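You operate a simulated robot arm through the tools that you are given. There is no shell and no other tool.

You are at the controls of a simulated robot arm. One attempt, no reset.

JOB
Isolate lane B and swap the worn peg on row 2 for the tall blue peg from the peg stand.
Fine: the worn peg goes into the grey tray; switch on again once the new peg is in.

Only the result counts: the job must be done as asked and must still hold three seconds after the hand-in. Knocking over, shifting, dropping, spilling or breaking anything else fails it.

ROBOT AND FRAMES
A 5-joint arm with a two-finger parallel gripper, fixed in place. Base frame: the origin is on the floor under the middle of its stand, x ahead of it, y to its left, z up. Units: mm, degrees, N and s.
It reaches about 1134 mm from its shoulder. Its first joint turns from -149.0 to 149.0 degrees. Payload 1.57 kg.
The tool frame sits at the grasp point between the pads (the TCP): z along the fingers, y along the line on which they close. The tips reach 30 mm beyond it. The gripper opens to 110 mm. The fingers are 24 mm wide and 12 mm thick; the gripper's body (48 by 112 mm) begins 78 mm behind the TCP.
Orientation is that of the tool frame in the base frame, as [roll, pitch, yaw] about the fixed x, y, z axes, in that order (R = Rz(yaw) Ry(pitch) Rx(roll)). With the fingers straight down and closing along the base's y, the tool's x points along the base's -x, its y along +y and its z along -z.

CONTROLS
- The arm moves only by the tool arm_command. Its argument "steps" is text: rows parted by semicolons, each of 7 numbers parted by spaces: the shift along the base's x, y, z in mm, then the turn, a rotation vector about the base's x, y, z in degrees, then the gripper command, from -1 (fully open) to 1 (shut), values between in proportion. In form: tx ty tz ax ay az hand; .... A call has 1 to 20 rows; each row shifts and turns the commanded pose from where the row before left it. Rows are played at 5 a second. More than 50 mm and 8.6 degrees between two rows, or a gripper value outside its range, and nothing of the call is played. Where a pose cannot be reached the arm comes as near as it can. A force on the tool above 40 N (or 10 N above the force at the start of the call, whichever is more), or a blocked arm, ends the call early, and 0.2 s more pass. Each finger travels about 72 mm/s and halts on what it meets, pressing with about 43 N; the grip force reading is that of the motor and also rises with nothing between the fingers. The clock runs only during rows and for 0.2 s after the last one: add rows that do not move to give the fingers time. It gives the time, the measured TCP pose, the force on the tool (base axes), the opening and the grip force at its end, in the units of the frame above (readings bear some noise), with the torque about the TCP (base axes, N m) and any sound that the robot's microphone picked up.
- Cameras (640 x 400 px; columns grow to the right, rows downward): "scene" is fixed at [49.1, 650.4, 1438.3]; the picture's right is [-0.08, -1.00, 0.00], its down [-0.92, 0.07, -0.39] and it looks along [0.38, -0.03, -0.92] (base axes); focal length 214 px, centre (320, 200). "wrist" rides on the gripper at [70, 16, -141] in the tool frame; the picture's right is [-0.23, 0.97, 0.00], its down [-0.85, -0.20, -0.48] and it looks along [-0.47, -0.11, 0.88] (tool axes); focal length 222 px, centre (320, 200). There is no depth. A picture from a camera that has moved, and an enlarged one, comes with that camera's place and axes in the base frame and with its lens.
- capture(camera): a new picture of that camera. The clock stands still meanwhile.
- move_column(by): slides the trunk up (or, below 0, down) by that many mm; the arm rides with it, the base frame stays. It gives what a move gives, with no picture.
- enlarge(camera, box): a new picture of the part [left, top, right, bottom] of that camera's present view, enlarged. The clock stands still meanwhile.
- close_job(): hands the job in; it is judged then, once.

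Nothing tells you positions but the pictures and the camera data. Unless the task says otherwise, let go and move clear before handing in.

The tools are called after "Emit:" as name(argument=value, ...) on one line, values as JSON. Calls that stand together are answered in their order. arm_command: Moves the arm, as the interface text tells. Its arguments: {"type":"object","properties":{"steps":{"type":"string"}},"required":["steps"]} The other tools are called the same way: move_column (by) moves the trunk up or down; capture (camera) takes a picture; enlarge (camera, box) takes an enlarged picture of a part of a camera's view; close_job () hands the job in.

At the start:

```text
time_s: 0.0
tcp_pos: [396.8, 435.4, 1114.6]
ee_rot: [180.0, 0.0, 180.0]
contact_force: [0.4, -0.2, 0.0]
moment: [0.02, 0.01, 0.0]
gripper_width: 110.1
finger_force: 0.0
trunk travel left (down, up): [-847.0, 123.0]
```

scene: 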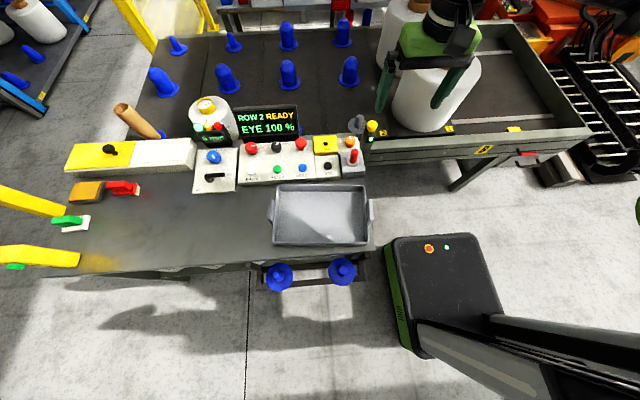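
wrist: 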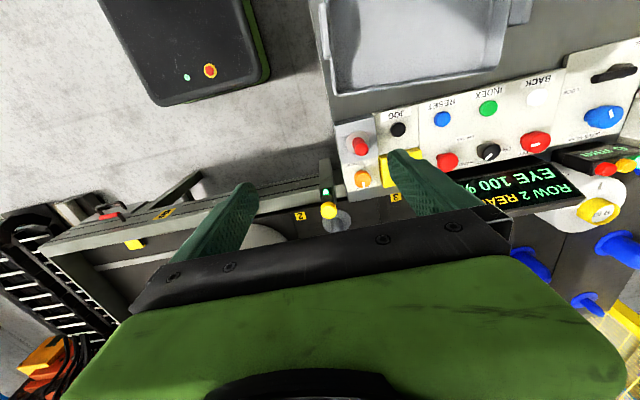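

I see a workbench with a grey tray, a control panel, a display reading "ROW 2 READY / EYE 100 %", blue pegs on a creel behind it, and two pegs on a stand at the bench's front. I'll look closer at the parts before moving.

Emit:
enlarge(camera="scene", box=[180, 90, 400, 210])

Emit:
enlarge(camera="scene", box=[120, 0, 380, 145])

Emit:
enlarge(camera="scene", box=[0, 130, 220, 280])

Emit:
enlarge(camera="scene", box=[220, 170, 400, 300])

Emit:
enlarge(camera="wrist", box=[280, 40, 640, 260])

```text
2.91 times, centred on (290, 150) of scene
camera zoom: at [49.1, 650.4, 1438.3], right [-0.08, -1.0, 0.0], down [-0.92, 0.07, -0.39], along [0.38, -0.03, -0.92], focal length 624 px, centre (407, 346)
```

zoom: 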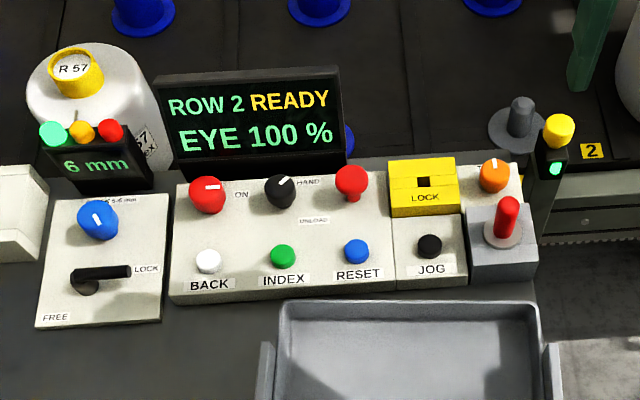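

```text
2.46 times, centred on (250, 72) of scene
camera zoom: at [49.1, 650.4, 1438.3], right [-0.08, -1.0, 0.0], down [-0.92, 0.07, -0.39], along [0.38, -0.03, -0.92], focal length 528 px, centre (492, 514)
```

zoom: 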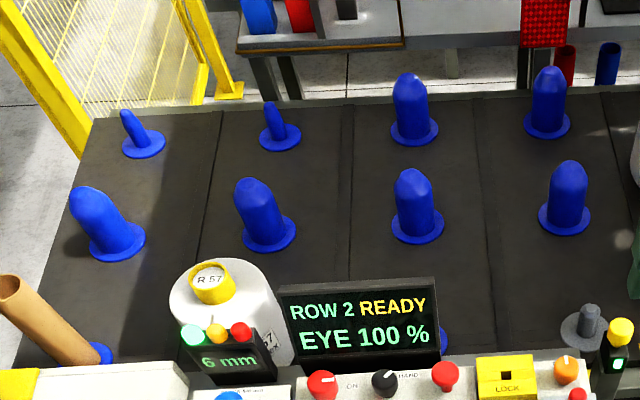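

```text
2.67 times, centred on (110, 205) of scene
camera zoom: at [49.1, 650.4, 1438.3], right [-0.08, -1.0, 0.0], down [-0.92, 0.07, -0.39], along [0.38, -0.03, -0.92], focal length 572 px, centre (880, 187)
```

zoom: 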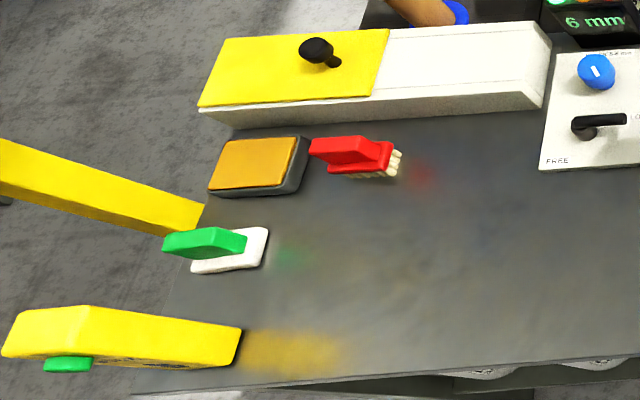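

```text
3.08 times, centred on (310, 235) of scene
camera zoom: at [49.1, 650.4, 1438.3], right [-0.08, -1.0, 0.0], down [-0.92, 0.07, -0.39], along [0.38, -0.03, -0.92], focal length 660 px, centre (351, 92)
```

zoom: 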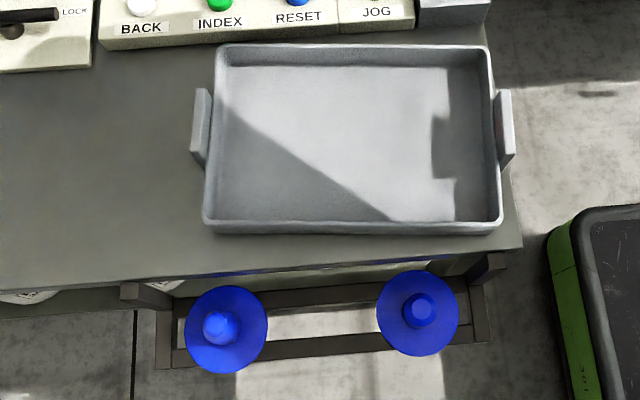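

```text
1.78 times, centred on (460, 150) of wrist
camera zoom: at [327.2, 452.6, 1254.8], right [0.23, 0.97, 0.0], down [0.85, -0.2, 0.48], along [0.47, -0.11, -0.88], focal length 395 px, centre (71, 289)
```

zoom: 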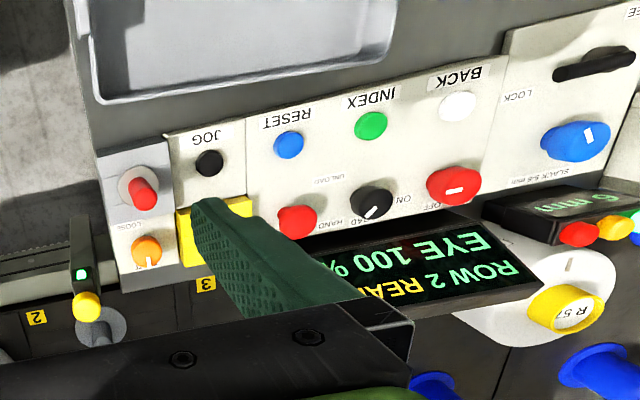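

The zoomed views are sharp, so I'll read the labels closer before touching anything, to find which control isolates lane B and which row is which.

Emit:
enlarge(camera="scene", box=[310, 110, 400, 180])

Emit:
enlarge(camera="scene", box=[235, 130, 315, 190])

Emit:
enlarge(camera="scene", box=[185, 90, 245, 200])

Emit:
enlarge(camera="scene", box=[360, 0, 600, 190])

Emit:
enlarge(camera="scene", box=[0, 0, 130, 120])

Emit:
enlarge(camera="scene", box=[190, 0, 400, 40])

Emit:
enlarge(camera="wrist", box=[0, 100, 360, 320])

Emit:
enlarge(camera="wrist", box=[500, 60, 640, 160])

Emit:
enlarge(camera="wrist", box=[390, 60, 560, 190])

```text
5.71 times, centred on (355, 145) of scene
camera zoom: at [49.1, 650.4, 1438.3], right [-0.08, -1.0, 0.0], down [-0.92, 0.07, -0.39], along [0.38, -0.03, -0.92], focal length 1226 px, centre (120, 514)
```

zoom: 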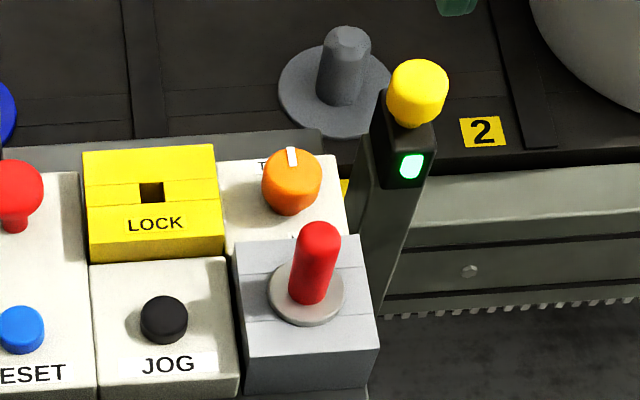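

```text
6.67 times, centred on (275, 160) of scene
camera zoom: at [49.1, 650.4, 1438.3], right [-0.08, -1.0, 0.0], down [-0.92, 0.07, -0.39], along [0.38, -0.03, -0.92], focal length 1430 px, centre (620, 467)
```

zoom: 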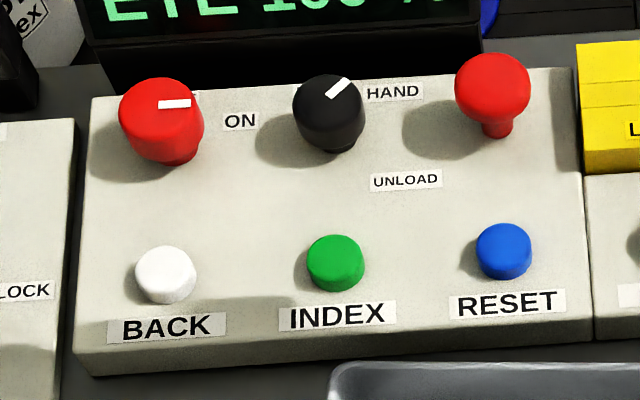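

```text
3.64 times, centred on (215, 145) of scene
camera zoom: at [49.1, 650.4, 1438.3], right [-0.08, -1.0, 0.0], down [-0.92, 0.07, -0.39], along [0.38, -0.03, -0.92], focal length 780 px, centre (702, 400)
```

zoom: 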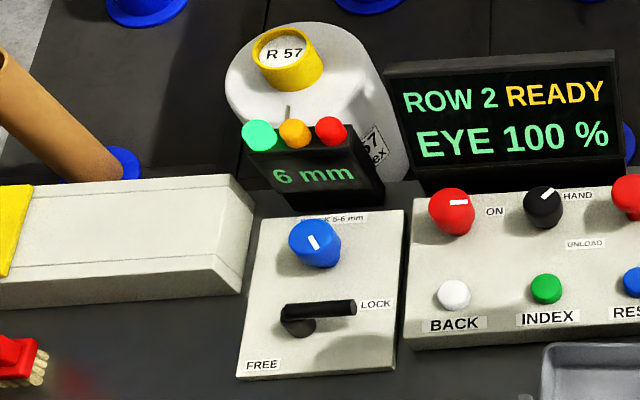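

```text
2.11 times, centred on (480, 95) of scene
camera zoom: at [49.1, 650.4, 1438.3], right [-0.08, -1.0, 0.0], down [-0.92, 0.07, -0.39], along [0.38, -0.03, -0.92], focal length 452 px, centre (-17, 421)
```

zoom: 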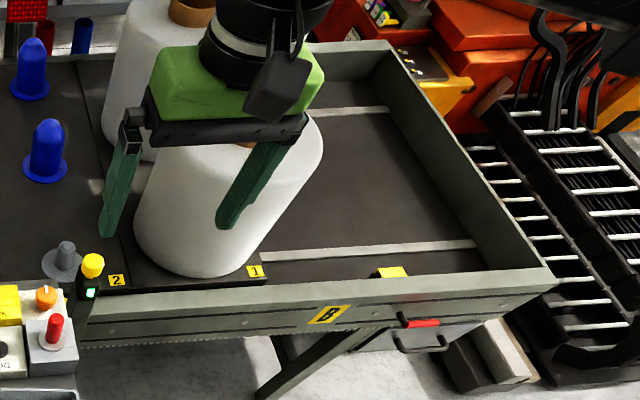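

```text
3.33 times, centred on (65, 60) of scene
camera zoom: at [49.1, 650.4, 1438.3], right [-0.08, -1.0, 0.0], down [-0.92, 0.07, -0.39], along [0.38, -0.03, -0.92], focal length 715 px, centre (1170, 667)
```

zoom: 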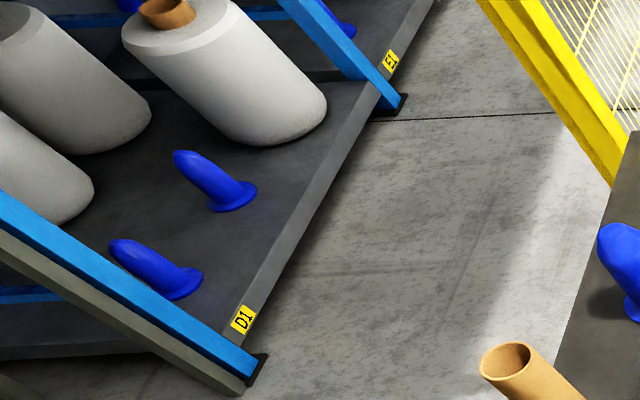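

```text
3.05 times, centred on (295, 20) of scene
camera zoom: at [49.1, 650.4, 1438.3], right [-0.08, -1.0, 0.0], down [-0.92, 0.07, -0.39], along [0.38, -0.03, -0.92], focal length 654 px, centre (396, 749)
```

zoom: 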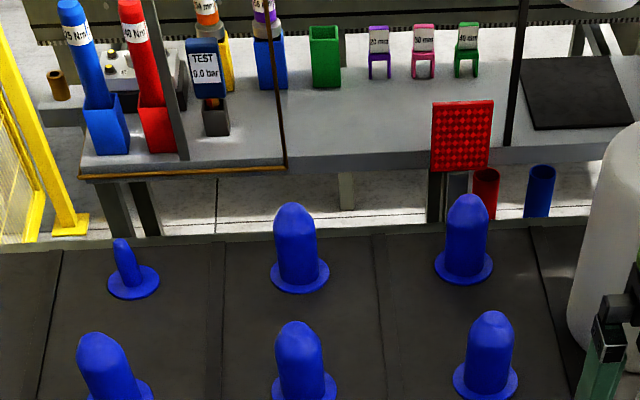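

```text
1.78 times, centred on (180, 210) of wrist
camera zoom: at [327.2, 452.6, 1254.8], right [0.23, 0.97, 0.0], down [0.85, -0.2, 0.48], along [0.47, -0.11, -0.88], focal length 395 px, centre (569, 182)
```

zoom: 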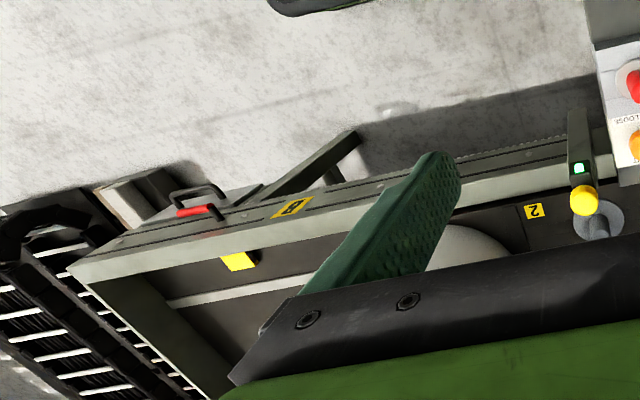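

```text
4.00 times, centred on (570, 110) of wrist
camera zoom: at [327.2, 452.6, 1254.8], right [0.23, 0.97, 0.0], down [0.85, -0.2, 0.48], along [0.47, -0.11, -0.88], focal length 888 px, centre (-680, 560)
```

zoom: 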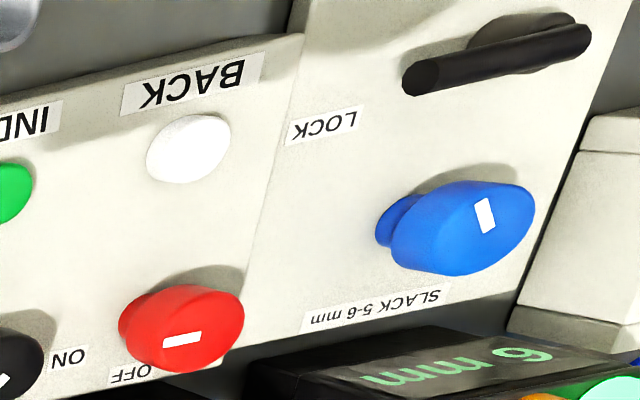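

```text
3.08 times, centred on (475, 125) of wrist
camera zoom: at [327.2, 452.6, 1254.8], right [0.23, 0.97, 0.0], down [0.85, -0.2, 0.48], along [0.47, -0.11, -0.88], focal length 684 px, centre (-157, 431)
```

zoom: 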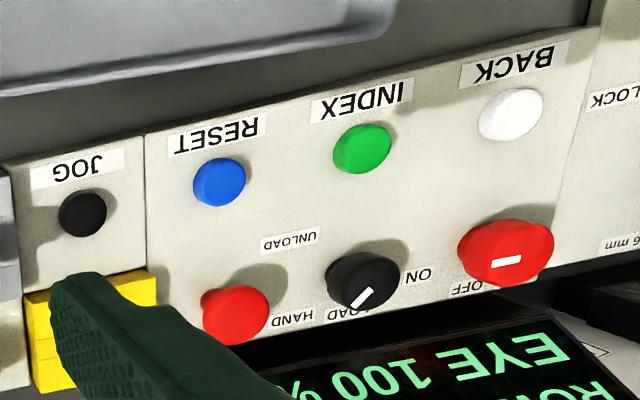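

Lane B is the peg belt, its rows labelled 1, 2, 3… along the front edge. The grey peg beside label 2 is probably the worn one. I'll zoom on the labels, the red handle near "B", the row-2 pegs and the peg stand.

Emit:
enlarge(camera="scene", box=[450, 120, 570, 195])

Emit:
enlarge(camera="scene", box=[320, 10, 400, 140])

Emit:
enlarge(camera="scene", box=[255, 245, 375, 300])

Emit:
enlarge(camera="wrist", box=[300, 120, 420, 230])

Emit:
enlarge(camera="wrist", box=[90, 180, 220, 260])

Emit:
enlarge(camera="scene", box=[60, 130, 160, 240])

Emit:
enlarge(camera="scene", box=[0, 160, 110, 290])

```text
5.33 times, centred on (510, 158) of scene
camera zoom: at [49.1, 650.4, 1438.3], right [-0.08, -1.0, 0.0], down [-0.92, 0.07, -0.39], along [0.38, -0.03, -0.92], focal length 1144 px, centre (-693, 427)
```

zoom: 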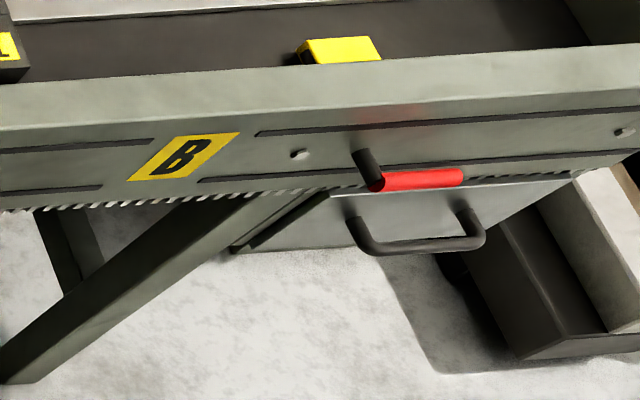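

```text
3.08 times, centred on (360, 75) of scene
camera zoom: at [49.1, 650.4, 1438.3], right [-0.08, -1.0, 0.0], down [-0.92, 0.07, -0.39], along [0.38, -0.03, -0.92], focal length 660 px, centre (197, 585)
```

zoom: 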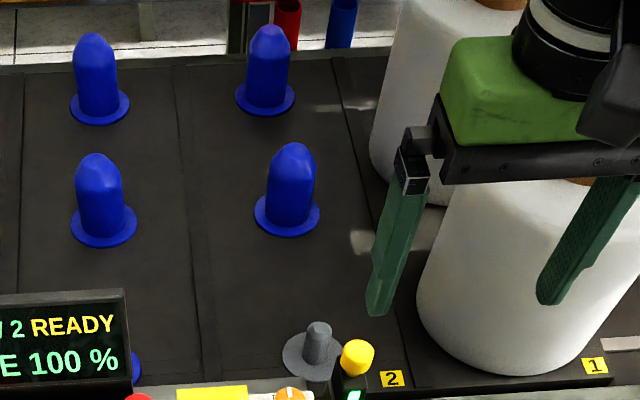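

```text
5.33 times, centred on (315, 272) of scene
camera zoom: at [49.1, 650.4, 1438.3], right [-0.08, -1.0, 0.0], down [-0.92, 0.07, -0.39], along [0.38, -0.03, -0.92], focal length 1144 px, centre (347, -187)
```

zoom: 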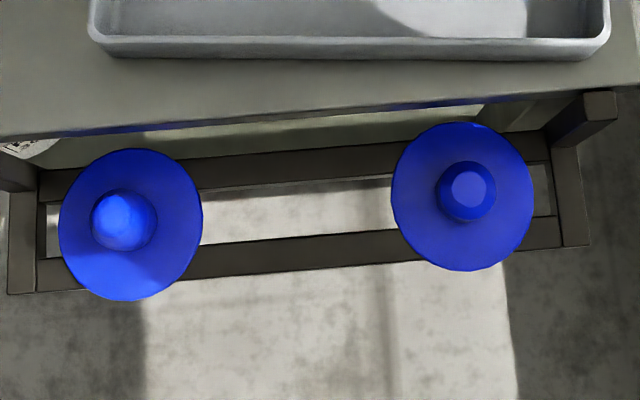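

```text
3.64 times, centred on (360, 175) of wrist
camera zoom: at [327.2, 452.6, 1254.8], right [0.23, 0.97, 0.0], down [0.85, -0.2, 0.48], along [0.47, -0.11, -0.88], focal length 808 px, centre (174, 291)
```

zoom: 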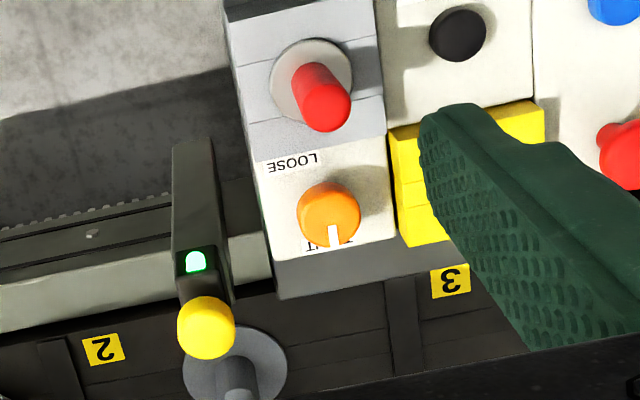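

```text
4.92 times, centred on (155, 220) of wrist
camera zoom: at [327.2, 452.6, 1254.8], right [0.23, 0.97, 0.0], down [0.85, -0.2, 0.48], along [0.47, -0.11, -0.88], focal length 1094 px, centre (1132, 102)
```

zoom: 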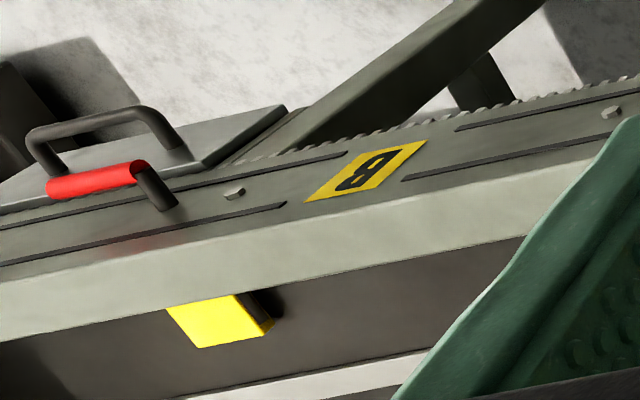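

```text
3.64 times, centred on (110, 185) of scene
camera zoom: at [49.1, 650.4, 1438.3], right [-0.08, -1.0, 0.0], down [-0.92, 0.07, -0.39], along [0.38, -0.03, -0.92], focal length 780 px, centre (1084, 254)
```

zoom: 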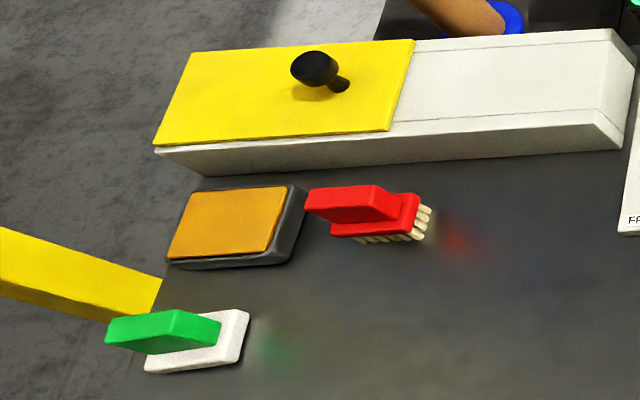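

```text
3.08 times, centred on (55, 225) of scene
camera zoom: at [49.1, 650.4, 1438.3], right [-0.08, -1.0, 0.0], down [-0.92, 0.07, -0.39], along [0.38, -0.03, -0.92], focal length 660 px, centre (1135, 123)
```

zoom: 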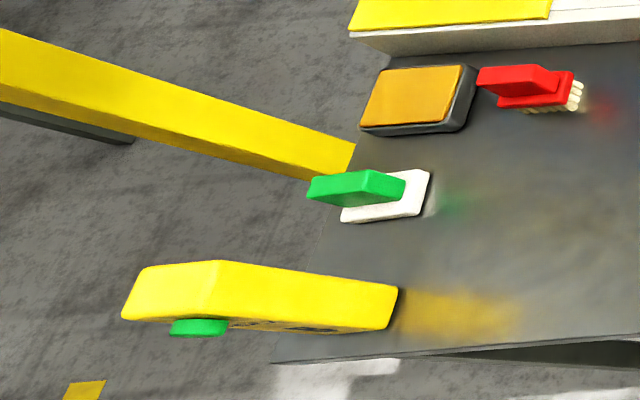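

The panel top triangulates to about z 770, with the JOG button near (458, 590), and the belt sits lower. The stand pegs are around (105, 570) and (105, 785). I need better angles on row 2 and the knobs, so I'll move the arm a little at this height and look again.

Emit:
arm_command(steps="40 0 0 0 0 0 -1; 40 0 0 0 0 0 -1; 40 0 0 0 0 0 -1; 30 0 0 0 0 0 -1; 0 0 0 0 0 0 -1")

Emit:
capture(camera="wrist")

Emit:
capture(camera="scene")

```text
time_s: 1.2
tcp_pos: [544.9, 438.7, 1114.5]
ee_rot: [180.0, 0.0, 179.9]
contact_force: [0.6, 0.7, 0.4]
moment: [0.0, -0.02, -0.02]
gripper_width: 110.3
finger_force: 0.2
trunk travel left (down, up): [-847.0, 123.0]
```

```text
taken
camera wrist: at [475.7, 454.2, 1254.9], right [0.23, 0.97, 0.0], down [0.85, -0.2, 0.48], along [0.47, -0.11, -0.88], focal length 222 px, centre (320, 200)
```

wrist: 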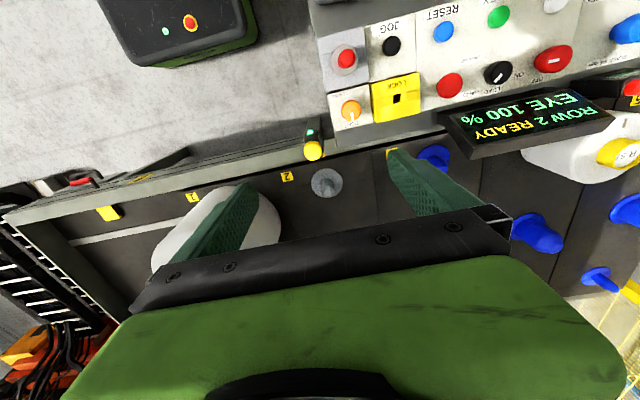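

```text
taken
```

scene: 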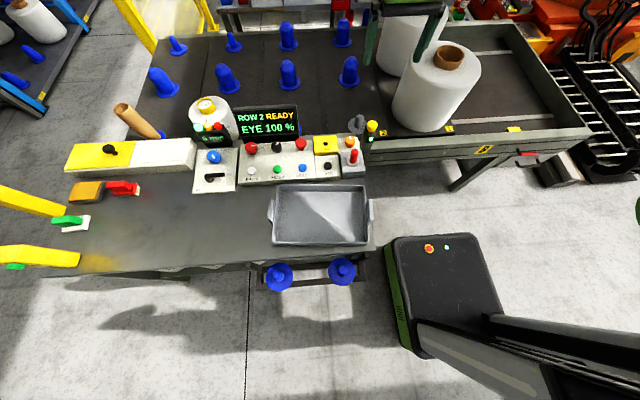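

Now the grey peg, the photo-eye and the panel are seen from above. I'll enlarge these.

Emit:
enlarge(camera="wrist", box=[270, 120, 400, 220])

Emit:
enlarge(camera="wrist", box=[310, 0, 480, 140])

Emit:
enlarge(camera="wrist", box=[430, 20, 640, 170])

Emit:
enlarge(camera="wrist", box=[0, 130, 300, 330])

Emit:
enlarge(camera="scene", box=[360, 20, 480, 140])

```text
4.00 times, centred on (335, 170) of wrist
camera zoom: at [475.7, 454.2, 1254.9], right [0.23, 0.97, 0.0], down [0.85, -0.2, 0.48], along [0.47, -0.11, -0.88], focal length 888 px, centre (260, 320)
```

zoom: 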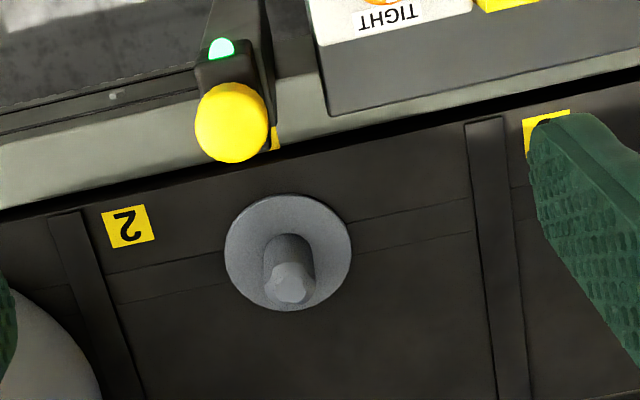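

```text
2.86 times, centred on (395, 70) of wrist
camera zoom: at [475.7, 454.2, 1254.9], right [0.23, 0.97, 0.0], down [0.85, -0.2, 0.48], along [0.47, -0.11, -0.88], focal length 635 px, centre (106, 571)
```

zoom: 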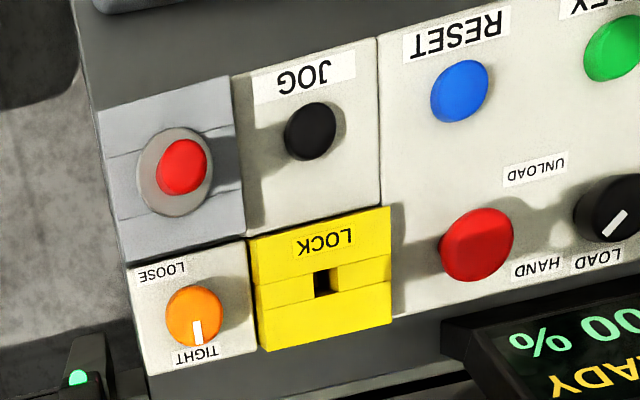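

```text
2.67 times, centred on (535, 95) of wrist
camera zoom: at [475.7, 454.2, 1254.9], right [0.23, 0.97, 0.0], down [0.85, -0.2, 0.48], along [0.47, -0.11, -0.88], focal length 592 px, centre (-253, 480)
```

zoom: 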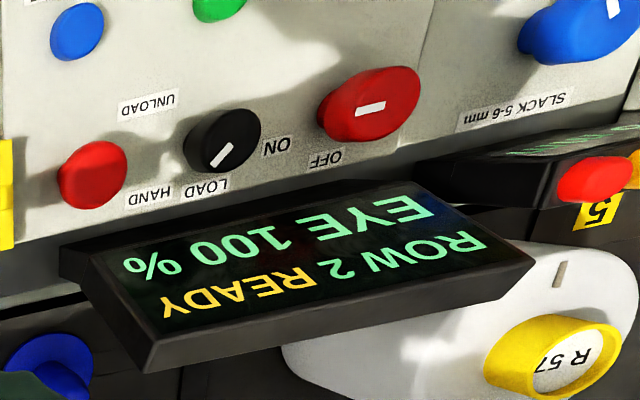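

```text
2.00 times, centred on (150, 230) of wrist
camera zoom: at [475.7, 454.2, 1254.9], right [0.23, 0.97, 0.0], down [0.85, -0.2, 0.48], along [0.47, -0.11, -0.88], focal length 444 px, centre (660, 140)
```

zoom: 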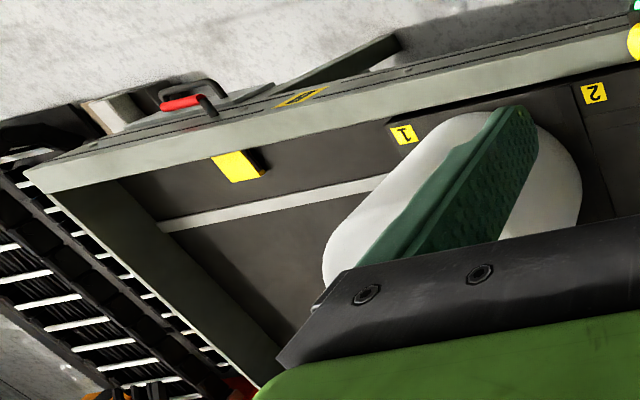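

```text
3.33 times, centred on (420, 80) of scene
camera zoom: at [49.1, 650.4, 1438.3], right [-0.08, -1.0, 0.0], down [-0.92, 0.07, -0.39], along [0.38, -0.03, -0.92], focal length 715 px, centre (-13, 600)
```

zoom: 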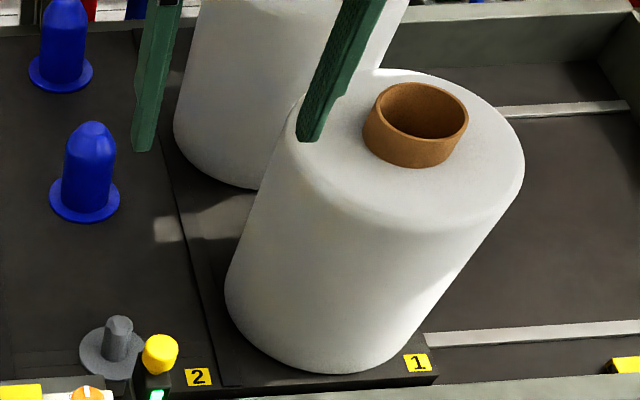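

The grey peg beside label 2 has a broken top, so it is the worn one. The orange knob reads TIGHT/LOOSE. The red pin stands in a grey holder that looks built around a hole, like the yellow LOCK block, so it may be a lockout pin. I'll look at these harder.

Emit:
enlarge(camera="wrist", box=[320, 35, 380, 75])

Emit:
enlarge(camera="wrist", box=[365, 65, 430, 125])

Emit:
enlarge(camera="scene", box=[340, 145, 370, 175])

Emit:
enlarge(camera="scene", box=[310, 132, 345, 158])

Emit:
enlarge(camera="wrist", box=[295, 160, 355, 205])

```text
10.00 times, centred on (350, 55) of wrist
camera zoom: at [475.7, 454.2, 1254.9], right [0.23, 0.97, 0.0], down [0.85, -0.2, 0.48], along [0.47, -0.11, -0.88], focal length 2221 px, centre (20, 1650)
```

zoom: 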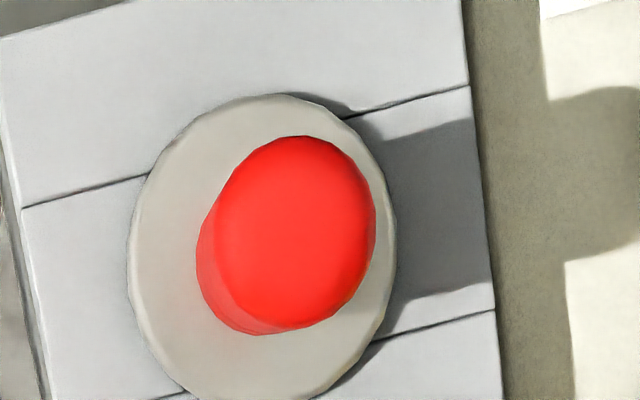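

```text
6.67 times, centred on (398, 95) of wrist
camera zoom: at [475.7, 454.2, 1254.9], right [0.23, 0.97, 0.0], down [0.85, -0.2, 0.48], along [0.47, -0.11, -0.88], focal length 1481 px, centre (-197, 900)
```

zoom: 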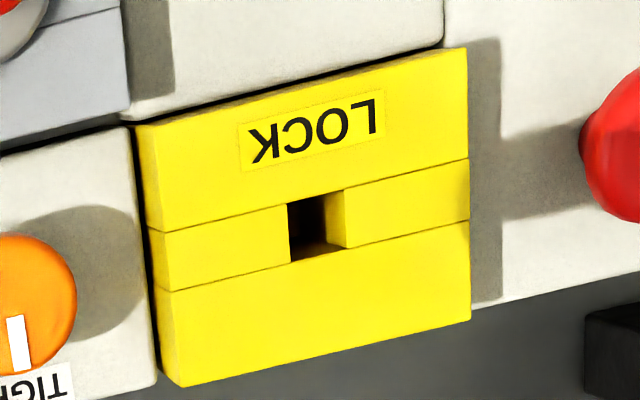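

```text
13.33 times, centred on (355, 160) of scene
camera zoom: at [49.1, 650.4, 1438.3], right [-0.08, -1.0, 0.0], down [-0.92, 0.07, -0.39], along [0.38, -0.03, -0.92], focal length 2860 px, centre (-147, 733)
```

zoom: 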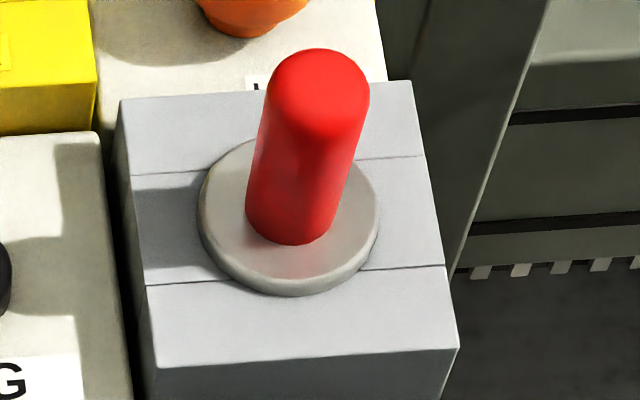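

```text
15.38 times, centred on (328, 145) of scene
camera zoom: at [49.1, 650.4, 1438.3], right [-0.08, -1.0, 0.0], down [-0.92, 0.07, -0.39], along [0.38, -0.03, -0.92], focal length 3300 px, centre (205, 1046)
```

zoom: 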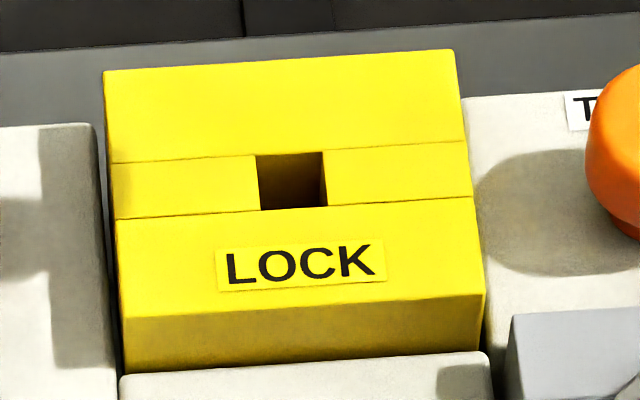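

```text
8.89 times, centred on (325, 182) of wrist
camera zoom: at [475.7, 454.2, 1254.9], right [0.23, 0.97, 0.0], down [0.85, -0.2, 0.48], along [0.47, -0.11, -0.88], focal length 1974 px, centre (276, 356)
```

zoom: 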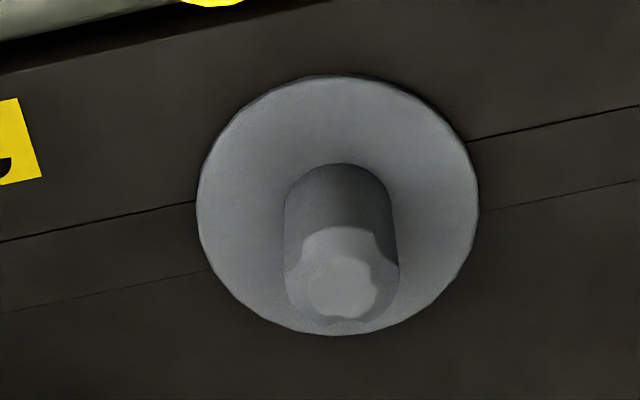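

The red pin with its collar sits in a block with a square hole, and the yellow LOCK block has a matching hole. So isolating means the switch to OFF and the pin into LOCK. The ON/OFF knob is at about (541, 858, 806), so I'll move above it at a safe height, check reach and look.

Emit:
arm_command(steps="0 42 0 0 0 0 -1; 0 42 0 0 0 0 -1; 0 42 0 0 0 0 -1; 0 42 0 0 0 0 -1; 0 42 0 0 0 0 -1; 0 42 0 0 0 0 -1; 0 42 0 0 0 0 -1; 0 42 0 0 0 0 -1; 0 42 0 0 0 0 -1; 0 42 0 0 0 0 -1; 0 0 0 0 0 0 -1; 0 0 0 0 0 0 -1")

Emit:
capture(camera="wrist")

Emit:
capture(camera="scene")

```text
time_s: 3.8
tcp_pos: [501.0, 774.7, 1113.7]
ee_rot: [179.8, 0.1, 179.9]
contact_force: [-0.6, 0.1, 0.1]
moment: [-0.02, 0.0, -0.01]
gripper_width: 109.8
finger_force: 0.2
out of reach, approached as far as the arm can: row 8, 9, 10
trunk travel left (down, up): [-847.0, 123.0]
```

```text
taken
camera wrist: at [431.1, 791.1, 1254.8], right [0.23, 0.97, 0.0], down [0.85, -0.2, 0.48], along [0.47, -0.11, -0.88], focal length 222 px, centre (320, 200)
```

wrist: 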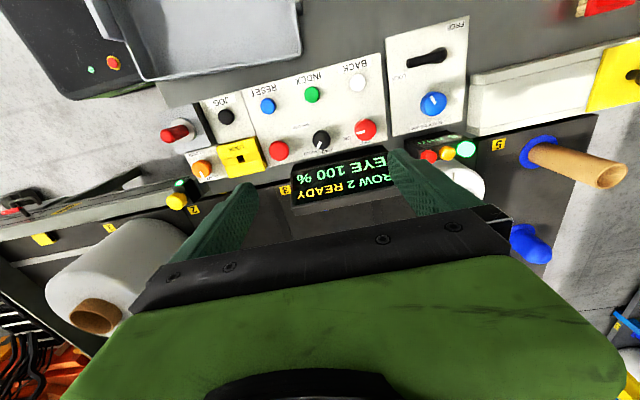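

```text
taken
```

scene: 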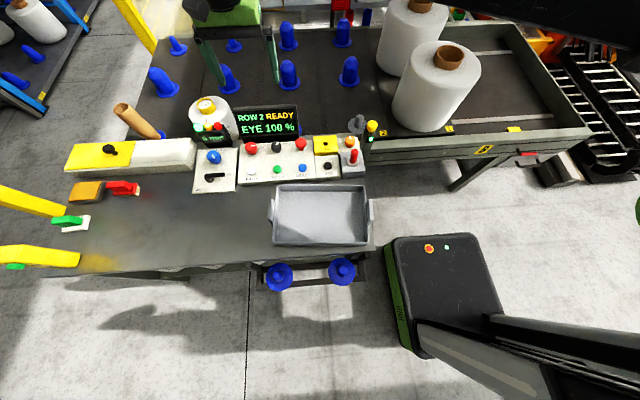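

The tool-down reach at this height stops at a radius of about 922 mm, while the knob is at about 1014, so I may need a better shoulder height or a tilt. First a close look at the panel from here.

Emit:
enlarge(camera="wrist", box=[330, 90, 400, 150])

Emit:
enlarge(camera="wrist", box=[150, 60, 310, 200])

Emit:
enlarge(camera="wrist", box=[260, 100, 500, 240])

Emit:
enlarge(camera="wrist", box=[440, 0, 640, 130])

```text
6.67 times, centred on (365, 120) of wrist
camera zoom: at [431.1, 791.1, 1254.8], right [0.23, 0.97, 0.0], down [0.85, -0.2, 0.48], along [0.47, -0.11, -0.88], focal length 1481 px, centre (20, 733)
```

zoom: 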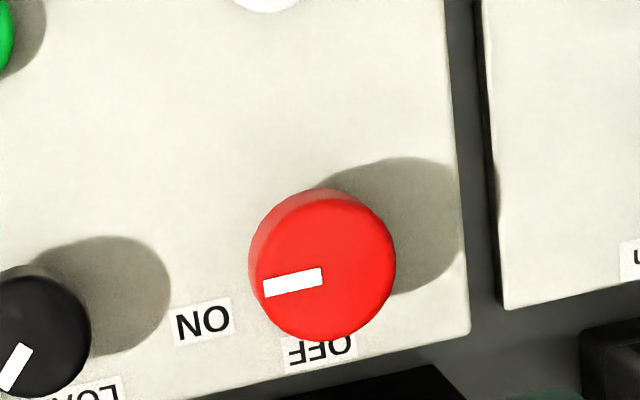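

```text
2.86 times, centred on (230, 130) of wrist
camera zoom: at [431.1, 791.1, 1254.8], right [0.23, 0.97, 0.0], down [0.85, -0.2, 0.48], along [0.47, -0.11, -0.88], focal length 635 px, centre (577, 400)
```

zoom: 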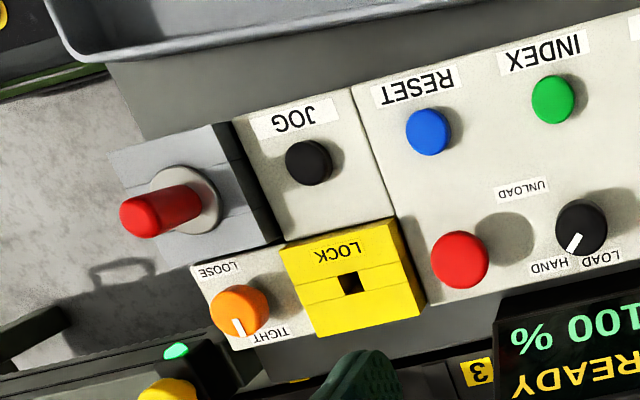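

```text
2.67 times, centred on (380, 170) of wrist
camera zoom: at [431.1, 791.1, 1254.8], right [0.23, 0.97, 0.0], down [0.85, -0.2, 0.48], along [0.47, -0.11, -0.88], focal length 592 px, centre (160, 280)
```

zoom: 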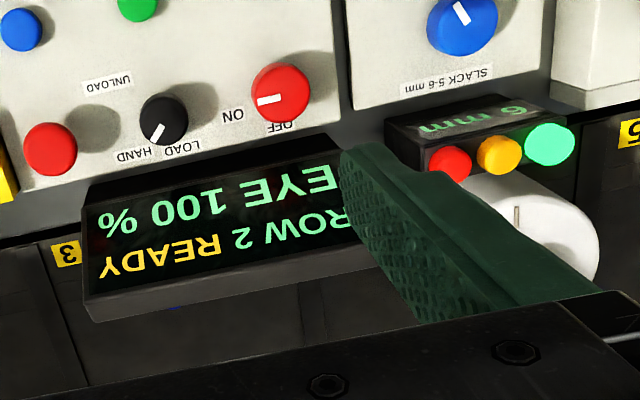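

```text
3.08 times, centred on (540, 65) of wrist
camera zoom: at [431.1, 791.1, 1254.8], right [0.23, 0.97, 0.0], down [0.85, -0.2, 0.48], along [0.47, -0.11, -0.88], focal length 684 px, centre (-357, 615)
```

zoom: 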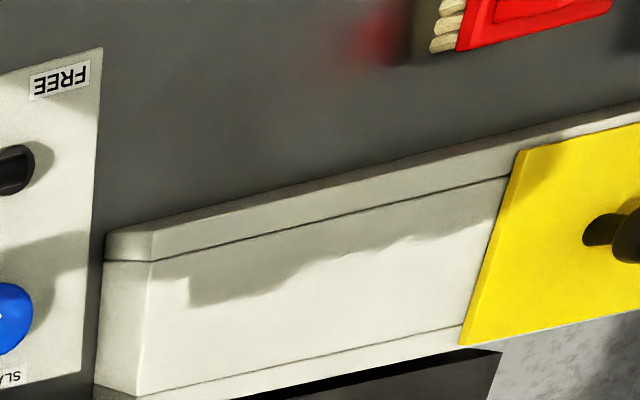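

The panel is aligned with the base axes. The knob's mark points to -y (ON) and OFF is toward +x, so the turn is +90° about z, with the knob axis at about (538, 857). To find the shoulder height I'll lower the tool 100 mm and see how the maximum radius changes.

Emit:
arm_command(steps="0 0 -50 0 0 0 -1; 0 0 -50 0 0 0 -1; 0 0 0 0 0 0 -1; 0 0 0 0 0 0 -1")

```text
time_s: 4.8
tcp_pos: [499.3, 775.2, 1114.0]
ee_rot: [179.9, 0.1, 180.0]
contact_force: [0.6, -0.1, 0.4]
moment: [0.03, 0.0, 0.04]
gripper_width: 109.9
finger_force: 0.1
out of reach, approached as far as the arm can: row 1, 2
trunk travel left (down, up): [-847.0, 123.0]
```

Emit:
arm_command(steps="0 -40 0 0 0 0 -1; 0 0 0 0 0 0 -1; 0 0 0 0 0 0 -1")

```text
time_s: 5.6
tcp_pos: [502.9, 732.2, 1116.0]
ee_rot: [179.9, 0.1, -180.0]
contact_force: [0.1, -0.7, -0.2]
moment: [0.0, 0.01, 0.03]
gripper_width: 110.2
finger_force: 0.0
trunk travel left (down, up): [-847.0, 123.0]
```

Emit:
arm_command(steps="0 0 -20 0 0 0 -1; 0 0 -20 0 0 0 -1; 0 0 -20 0 0 0 -1; 0 0 -20 0 0 0 -1; 0 0 -20 0 0 0 -1; 0 0 -20 0 0 0 -1; 0 0 0 0 0 0 -1")

```text
time_s: 7.2
tcp_pos: [503.7, 733.2, 1114.3]
ee_rot: [180.0, 0.0, -180.0]
contact_force: [0.2, -0.1, 0.4]
moment: [0.02, -0.01, -0.02]
gripper_width: 109.9
finger_force: 0.0
out of reach, approached as far as the arm can: row 1, 2, 3, 4, 5, 6
trunk travel left (down, up): [-847.0, 123.0]
```

It can't go lower at this trunk height even at a smaller radius, so the trunk should come down instead. I'll lower it 150 mm, which leaves the tips near z 934, well above the panel, and test outward reach again.

Emit:
move_column(by=-150)

Emit:
arm_command(steps="0 0 -10 0 0 0 -1; 0 0 0 0 0 0 -1")

Emit:
capture(camera="scene")

```text
time_s: 8.9
tcp_pos: [502.9, 733.6, 965.0]
ee_rot: [-180.0, 0.1, 180.0]
contact_force: [0.8, -0.2, -0.6]
moment: [-0.04, -0.01, 0.03]
gripper_width: 110.0
finger_force: 0.1
trunk travel left (down, up): [-697.0, 273.0]
```

```text
time_s: 9.6
tcp_pos: [502.0, 731.6, 963.8]
ee_rot: [-179.9, 0.0, -180.0]
contact_force: [-0.4, 0.9, -0.7]
moment: [0.02, -0.04, 0.0]
gripper_width: 110.0
finger_force: 0.0
out of reach, approached as far as the arm can: row 1
trunk travel left (down, up): [-697.0, 273.0]
```

```text
taken
```

scene: 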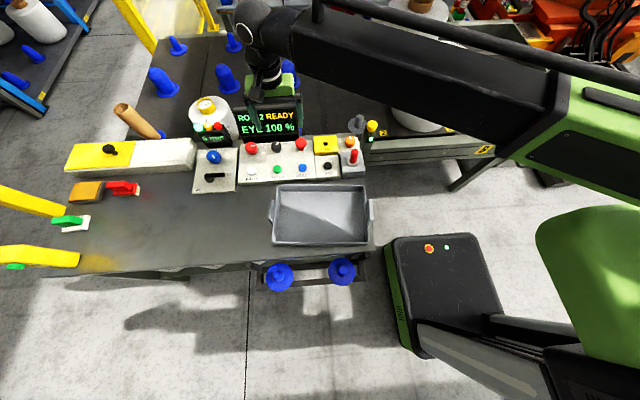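

The picture now shows the arm as a horizontal, two-link layout, so height may come from the trunk only. I'll test a small upward move with the arm.

Emit:
arm_command(steps="0 0 15 0 0 0 -1; 0 0 0 0 0 0 -1")

Emit:
enlarge(camera="scene", box=[220, 0, 640, 330])

```text
time_s: 10.2
tcp_pos: [502.8, 732.0, 964.4]
ee_rot: [-180.0, 0.0, 180.0]
contact_force: [-0.8, -1.3, 0.7]
moment: [-0.01, 0.03, 0.01]
gripper_width: 110.0
finger_force: 0.1
out of reach, approached as far as the arm can: row 1
trunk travel left (down, up): [-697.0, 273.0]
```

```text
1.21 times, centred on (430, 165) of scene
camera zoom: at [49.1, 650.4, 1438.3], right [-0.08, -1.0, 0.0], down [-0.92, 0.07, -0.39], along [0.38, -0.03, -0.92], focal length 260 px, centre (187, 242)
```

zoom: 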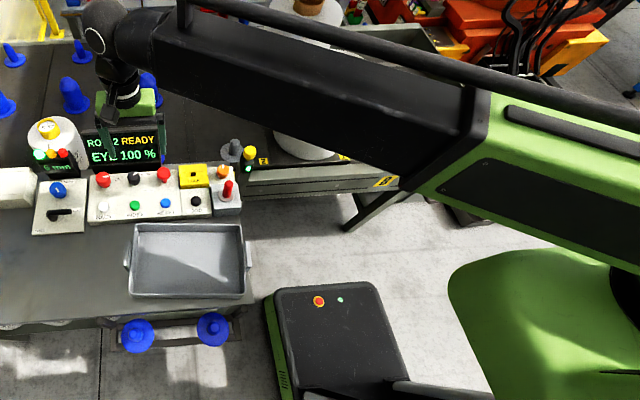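

The arm is a telescoping boom on the trunk: height comes from the trunk, and the wrist can yaw, pitch and roll. To reach the knob I'll tilt the tool outward about 30°. I'll first turn the fingers so they close across the radial direction and shift under the pivot point.

Emit:
arm_command(steps="-7 12 0 0 0 8.27 -1; -7 12 0 0 0 8.27 -1; -7 11 0 0 0 8.27 -1; 0 0 0 0 0 8.27 -1; 0 0 0 0 0 8.27 -1; 0 0 0 0 0 8.27 -1; 0 0 0 0 0 8.27 -1; 0 0 0 0 0 0 -1; 0 0 0 0 0 0 -1")

Emit:
capture(camera="wrist")

```text
time_s: 12.2
tcp_pos: [481.4, 767.1, 964.0]
ee_rot: [180.0, 0.0, -122.1]
contact_force: [-1.4, -0.3, 0.2]
moment: [-0.01, -0.03, 0.0]
gripper_width: 110.3
finger_force: 0.1
trunk travel left (down, up): [-697.0, 273.0]
```

```text
taken
camera wrist: at [431.3, 717.5, 1104.8], right [-0.7, 0.71, 0.0], down [0.62, 0.62, 0.48], along [0.34, 0.34, -0.88], focal length 222 px, centre (320, 200)
```

wrist: 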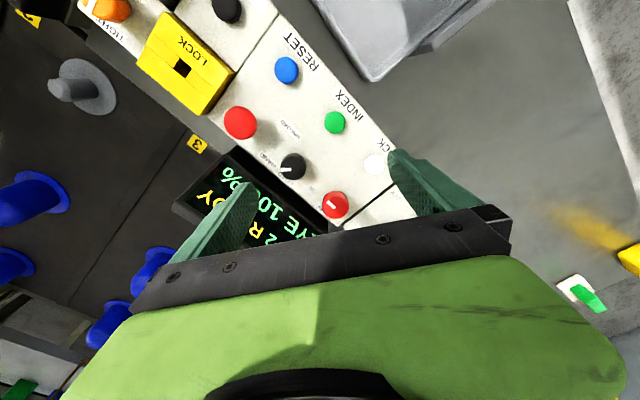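

The rotation worked. Now I'll tilt the tool outward in steps, keeping the wrist pivot where it is (about 212 mm above the TCP).

Emit:
arm_command(steps="14.7 23.5 1.8 6.353 -3.985 0 -1; 0 0 0 0 0 0 -1; 0 0 0 0 0 0 -1")

```text
time_s: 12.9
tcp_pos: [496.0, 791.2, 965.9]
ee_rot: [180.0, 7.5, -122.2]
contact_force: [-0.3, 0.1, 0.9]
moment: [-0.01, -0.01, 0.02]
gripper_width: 110.1
finger_force: 0.0
trunk travel left (down, up): [-697.0, 273.0]
```

Emit:
arm_command(steps="14.4 23 5.4 6.353 -3.985 0 -1; 14 22.3 8.9 6.353 -3.985 0 -1; 13.2 21.1 12.3 6.353 -3.985 0 -1; 0 0 0 0 0 0 -1; 0 0 0 0 0 0 -1")

Emit:
capture(camera="wrist")

Emit:
capture(camera="scene")

```text
time_s: 14.2
tcp_pos: [538.7, 858.2, 994.8]
ee_rot: [-180.0, 30.0, -122.1]
contact_force: [0.5, 0.2, -0.4]
moment: [0.0, -0.02, 0.0]
gripper_width: 110.1
finger_force: 0.0
out of reach, approached as far as the arm can: row 3
trunk travel left (down, up): [-697.0, 273.0]
```

```text
taken
camera wrist: at [456.0, 755.9, 1082.9], right [-0.72, 0.68, 0.11], down [0.44, 0.32, 0.84], along [0.54, 0.66, -0.53], focal length 222 px, centre (320, 200)
```

wrist: 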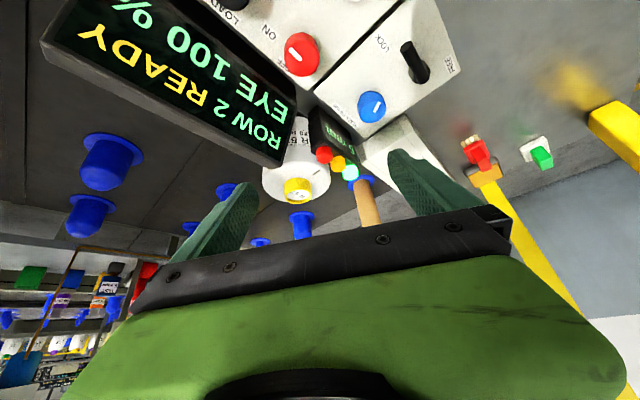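

```text
taken
```

scene: 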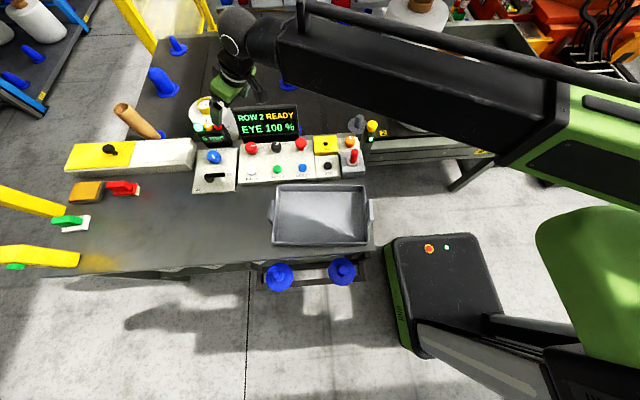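

The TCP is above the knob, tilted 30°. I'll narrow the fingers to about 58 mm so they clear the display, lower the trunk 110 mm, and re-check alignment.

Emit:
arm_command(steps="0 0 0 0 0 0 -0.055; 0 0 0 0 0 0 -0.055; 0 0 0 0 0 0 -0.055; 0 0 0 0 0 0 -0.055")

Emit:
move_column(by=-110)

Emit:
capture(camera="wrist")

Emit:
enlarge(camera="scene", box=[180, 80, 330, 190])

```text
time_s: 15.2
tcp_pos: [539.6, 858.8, 995.6]
ee_rot: [180.0, 29.8, -122.1]
contact_force: [0.5, 0.0, -0.6]
moment: [-0.06, 0.02, -0.01]
gripper_width: 58.0
finger_force: 0.0
trunk travel left (down, up): [-697.0, 273.0]
```

```text
time_s: 16.6
tcp_pos: [539.2, 856.9, 886.2]
ee_rot: [-180.0, 29.9, -122.0]
contact_force: [0.1, 0.2, 0.8]
moment: [0.0, -0.02, -0.02]
gripper_width: 58.1
finger_force: 0.0
trunk travel left (down, up): [-587.0, 383.0]
```

```text
taken
camera wrist: at [456.0, 755.8, 973.0], right [-0.72, 0.68, 0.11], down [0.44, 0.32, 0.84], along [0.54, 0.66, -0.53], focal length 222 px, centre (320, 200)
```

wrist: 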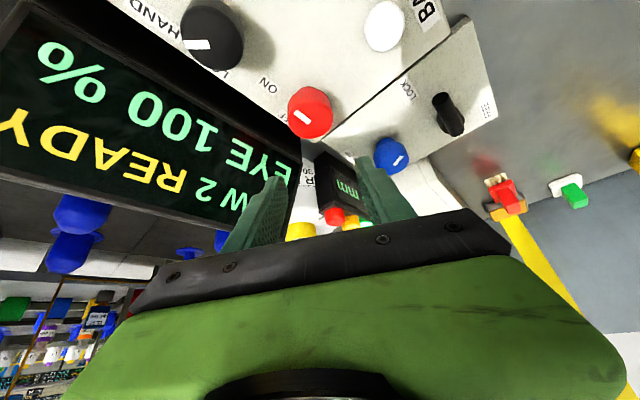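

```text
3.64 times, centred on (255, 135) of scene
camera zoom: at [49.1, 650.4, 1438.3], right [-0.08, -1.0, 0.0], down [-0.92, 0.07, -0.39], along [0.38, -0.03, -0.92], focal length 780 px, centre (556, 436)
```

zoom: 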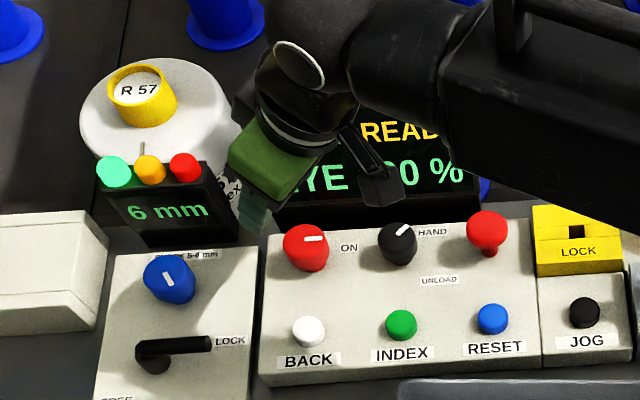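

Emit:
enlarge(camera="wrist", box=[270, 70, 350, 150])

```text
5.00 times, centred on (310, 110) of wrist
camera zoom: at [456.0, 755.8, 973.0], right [-0.72, 0.68, 0.11], down [0.44, 0.32, 0.84], along [0.54, 0.66, -0.53], focal length 1111 px, centre (370, 650)
```

zoom: 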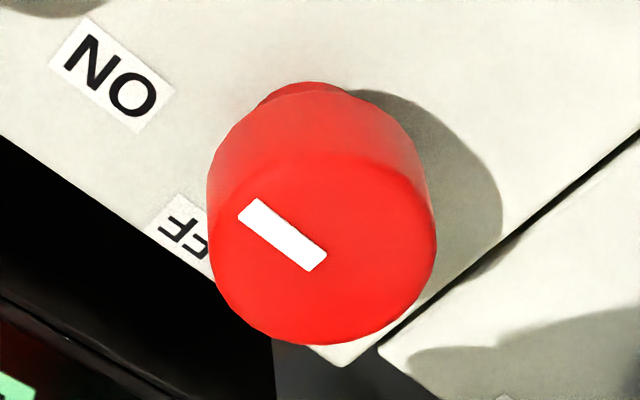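

The knob cap is centred at (538.4, 857.6) with its top near z 803, and the TCP is on it. The panel surface is at about z 777, so I'll go down to TCP z of about 813 and look again.

Emit:
move_column(by=-72)

Emit:
capture(camera="wrist")

Emit:
enlarge(camera="scene", box=[200, 100, 320, 190])

```text
time_s: 17.7
tcp_pos: [540.1, 858.2, 814.2]
ee_rot: [180.0, 29.9, -122.1]
contact_force: [0.1, -0.3, 0.1]
moment: [0.0, 0.0, -0.02]
gripper_width: 58.2
finger_force: 0.1
trunk travel left (down, up): [-515.0, 455.0]
```

```text
taken
camera wrist: at [456.0, 755.8, 901.0], right [-0.72, 0.68, 0.11], down [0.44, 0.32, 0.84], along [0.54, 0.66, -0.53], focal length 222 px, centre (320, 200)
```

wrist: 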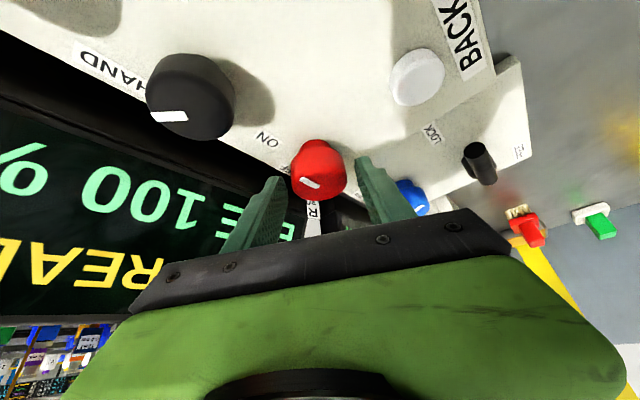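

```text
4.44 times, centred on (260, 145) of scene
camera zoom: at [49.1, 650.4, 1438.3], right [-0.08, -1.0, 0.0], down [-0.92, 0.07, -0.39], along [0.38, -0.03, -0.92], focal length 953 px, centre (587, 444)
```

zoom: 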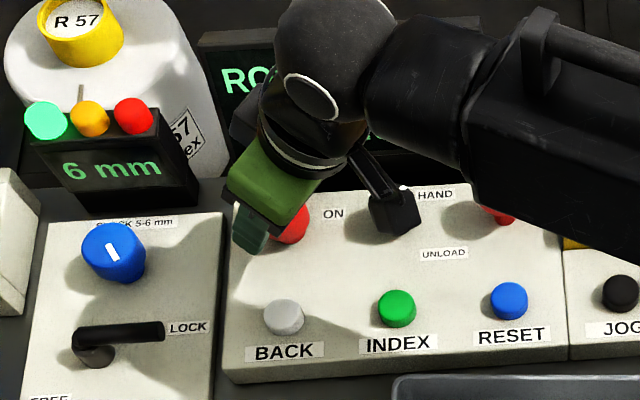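

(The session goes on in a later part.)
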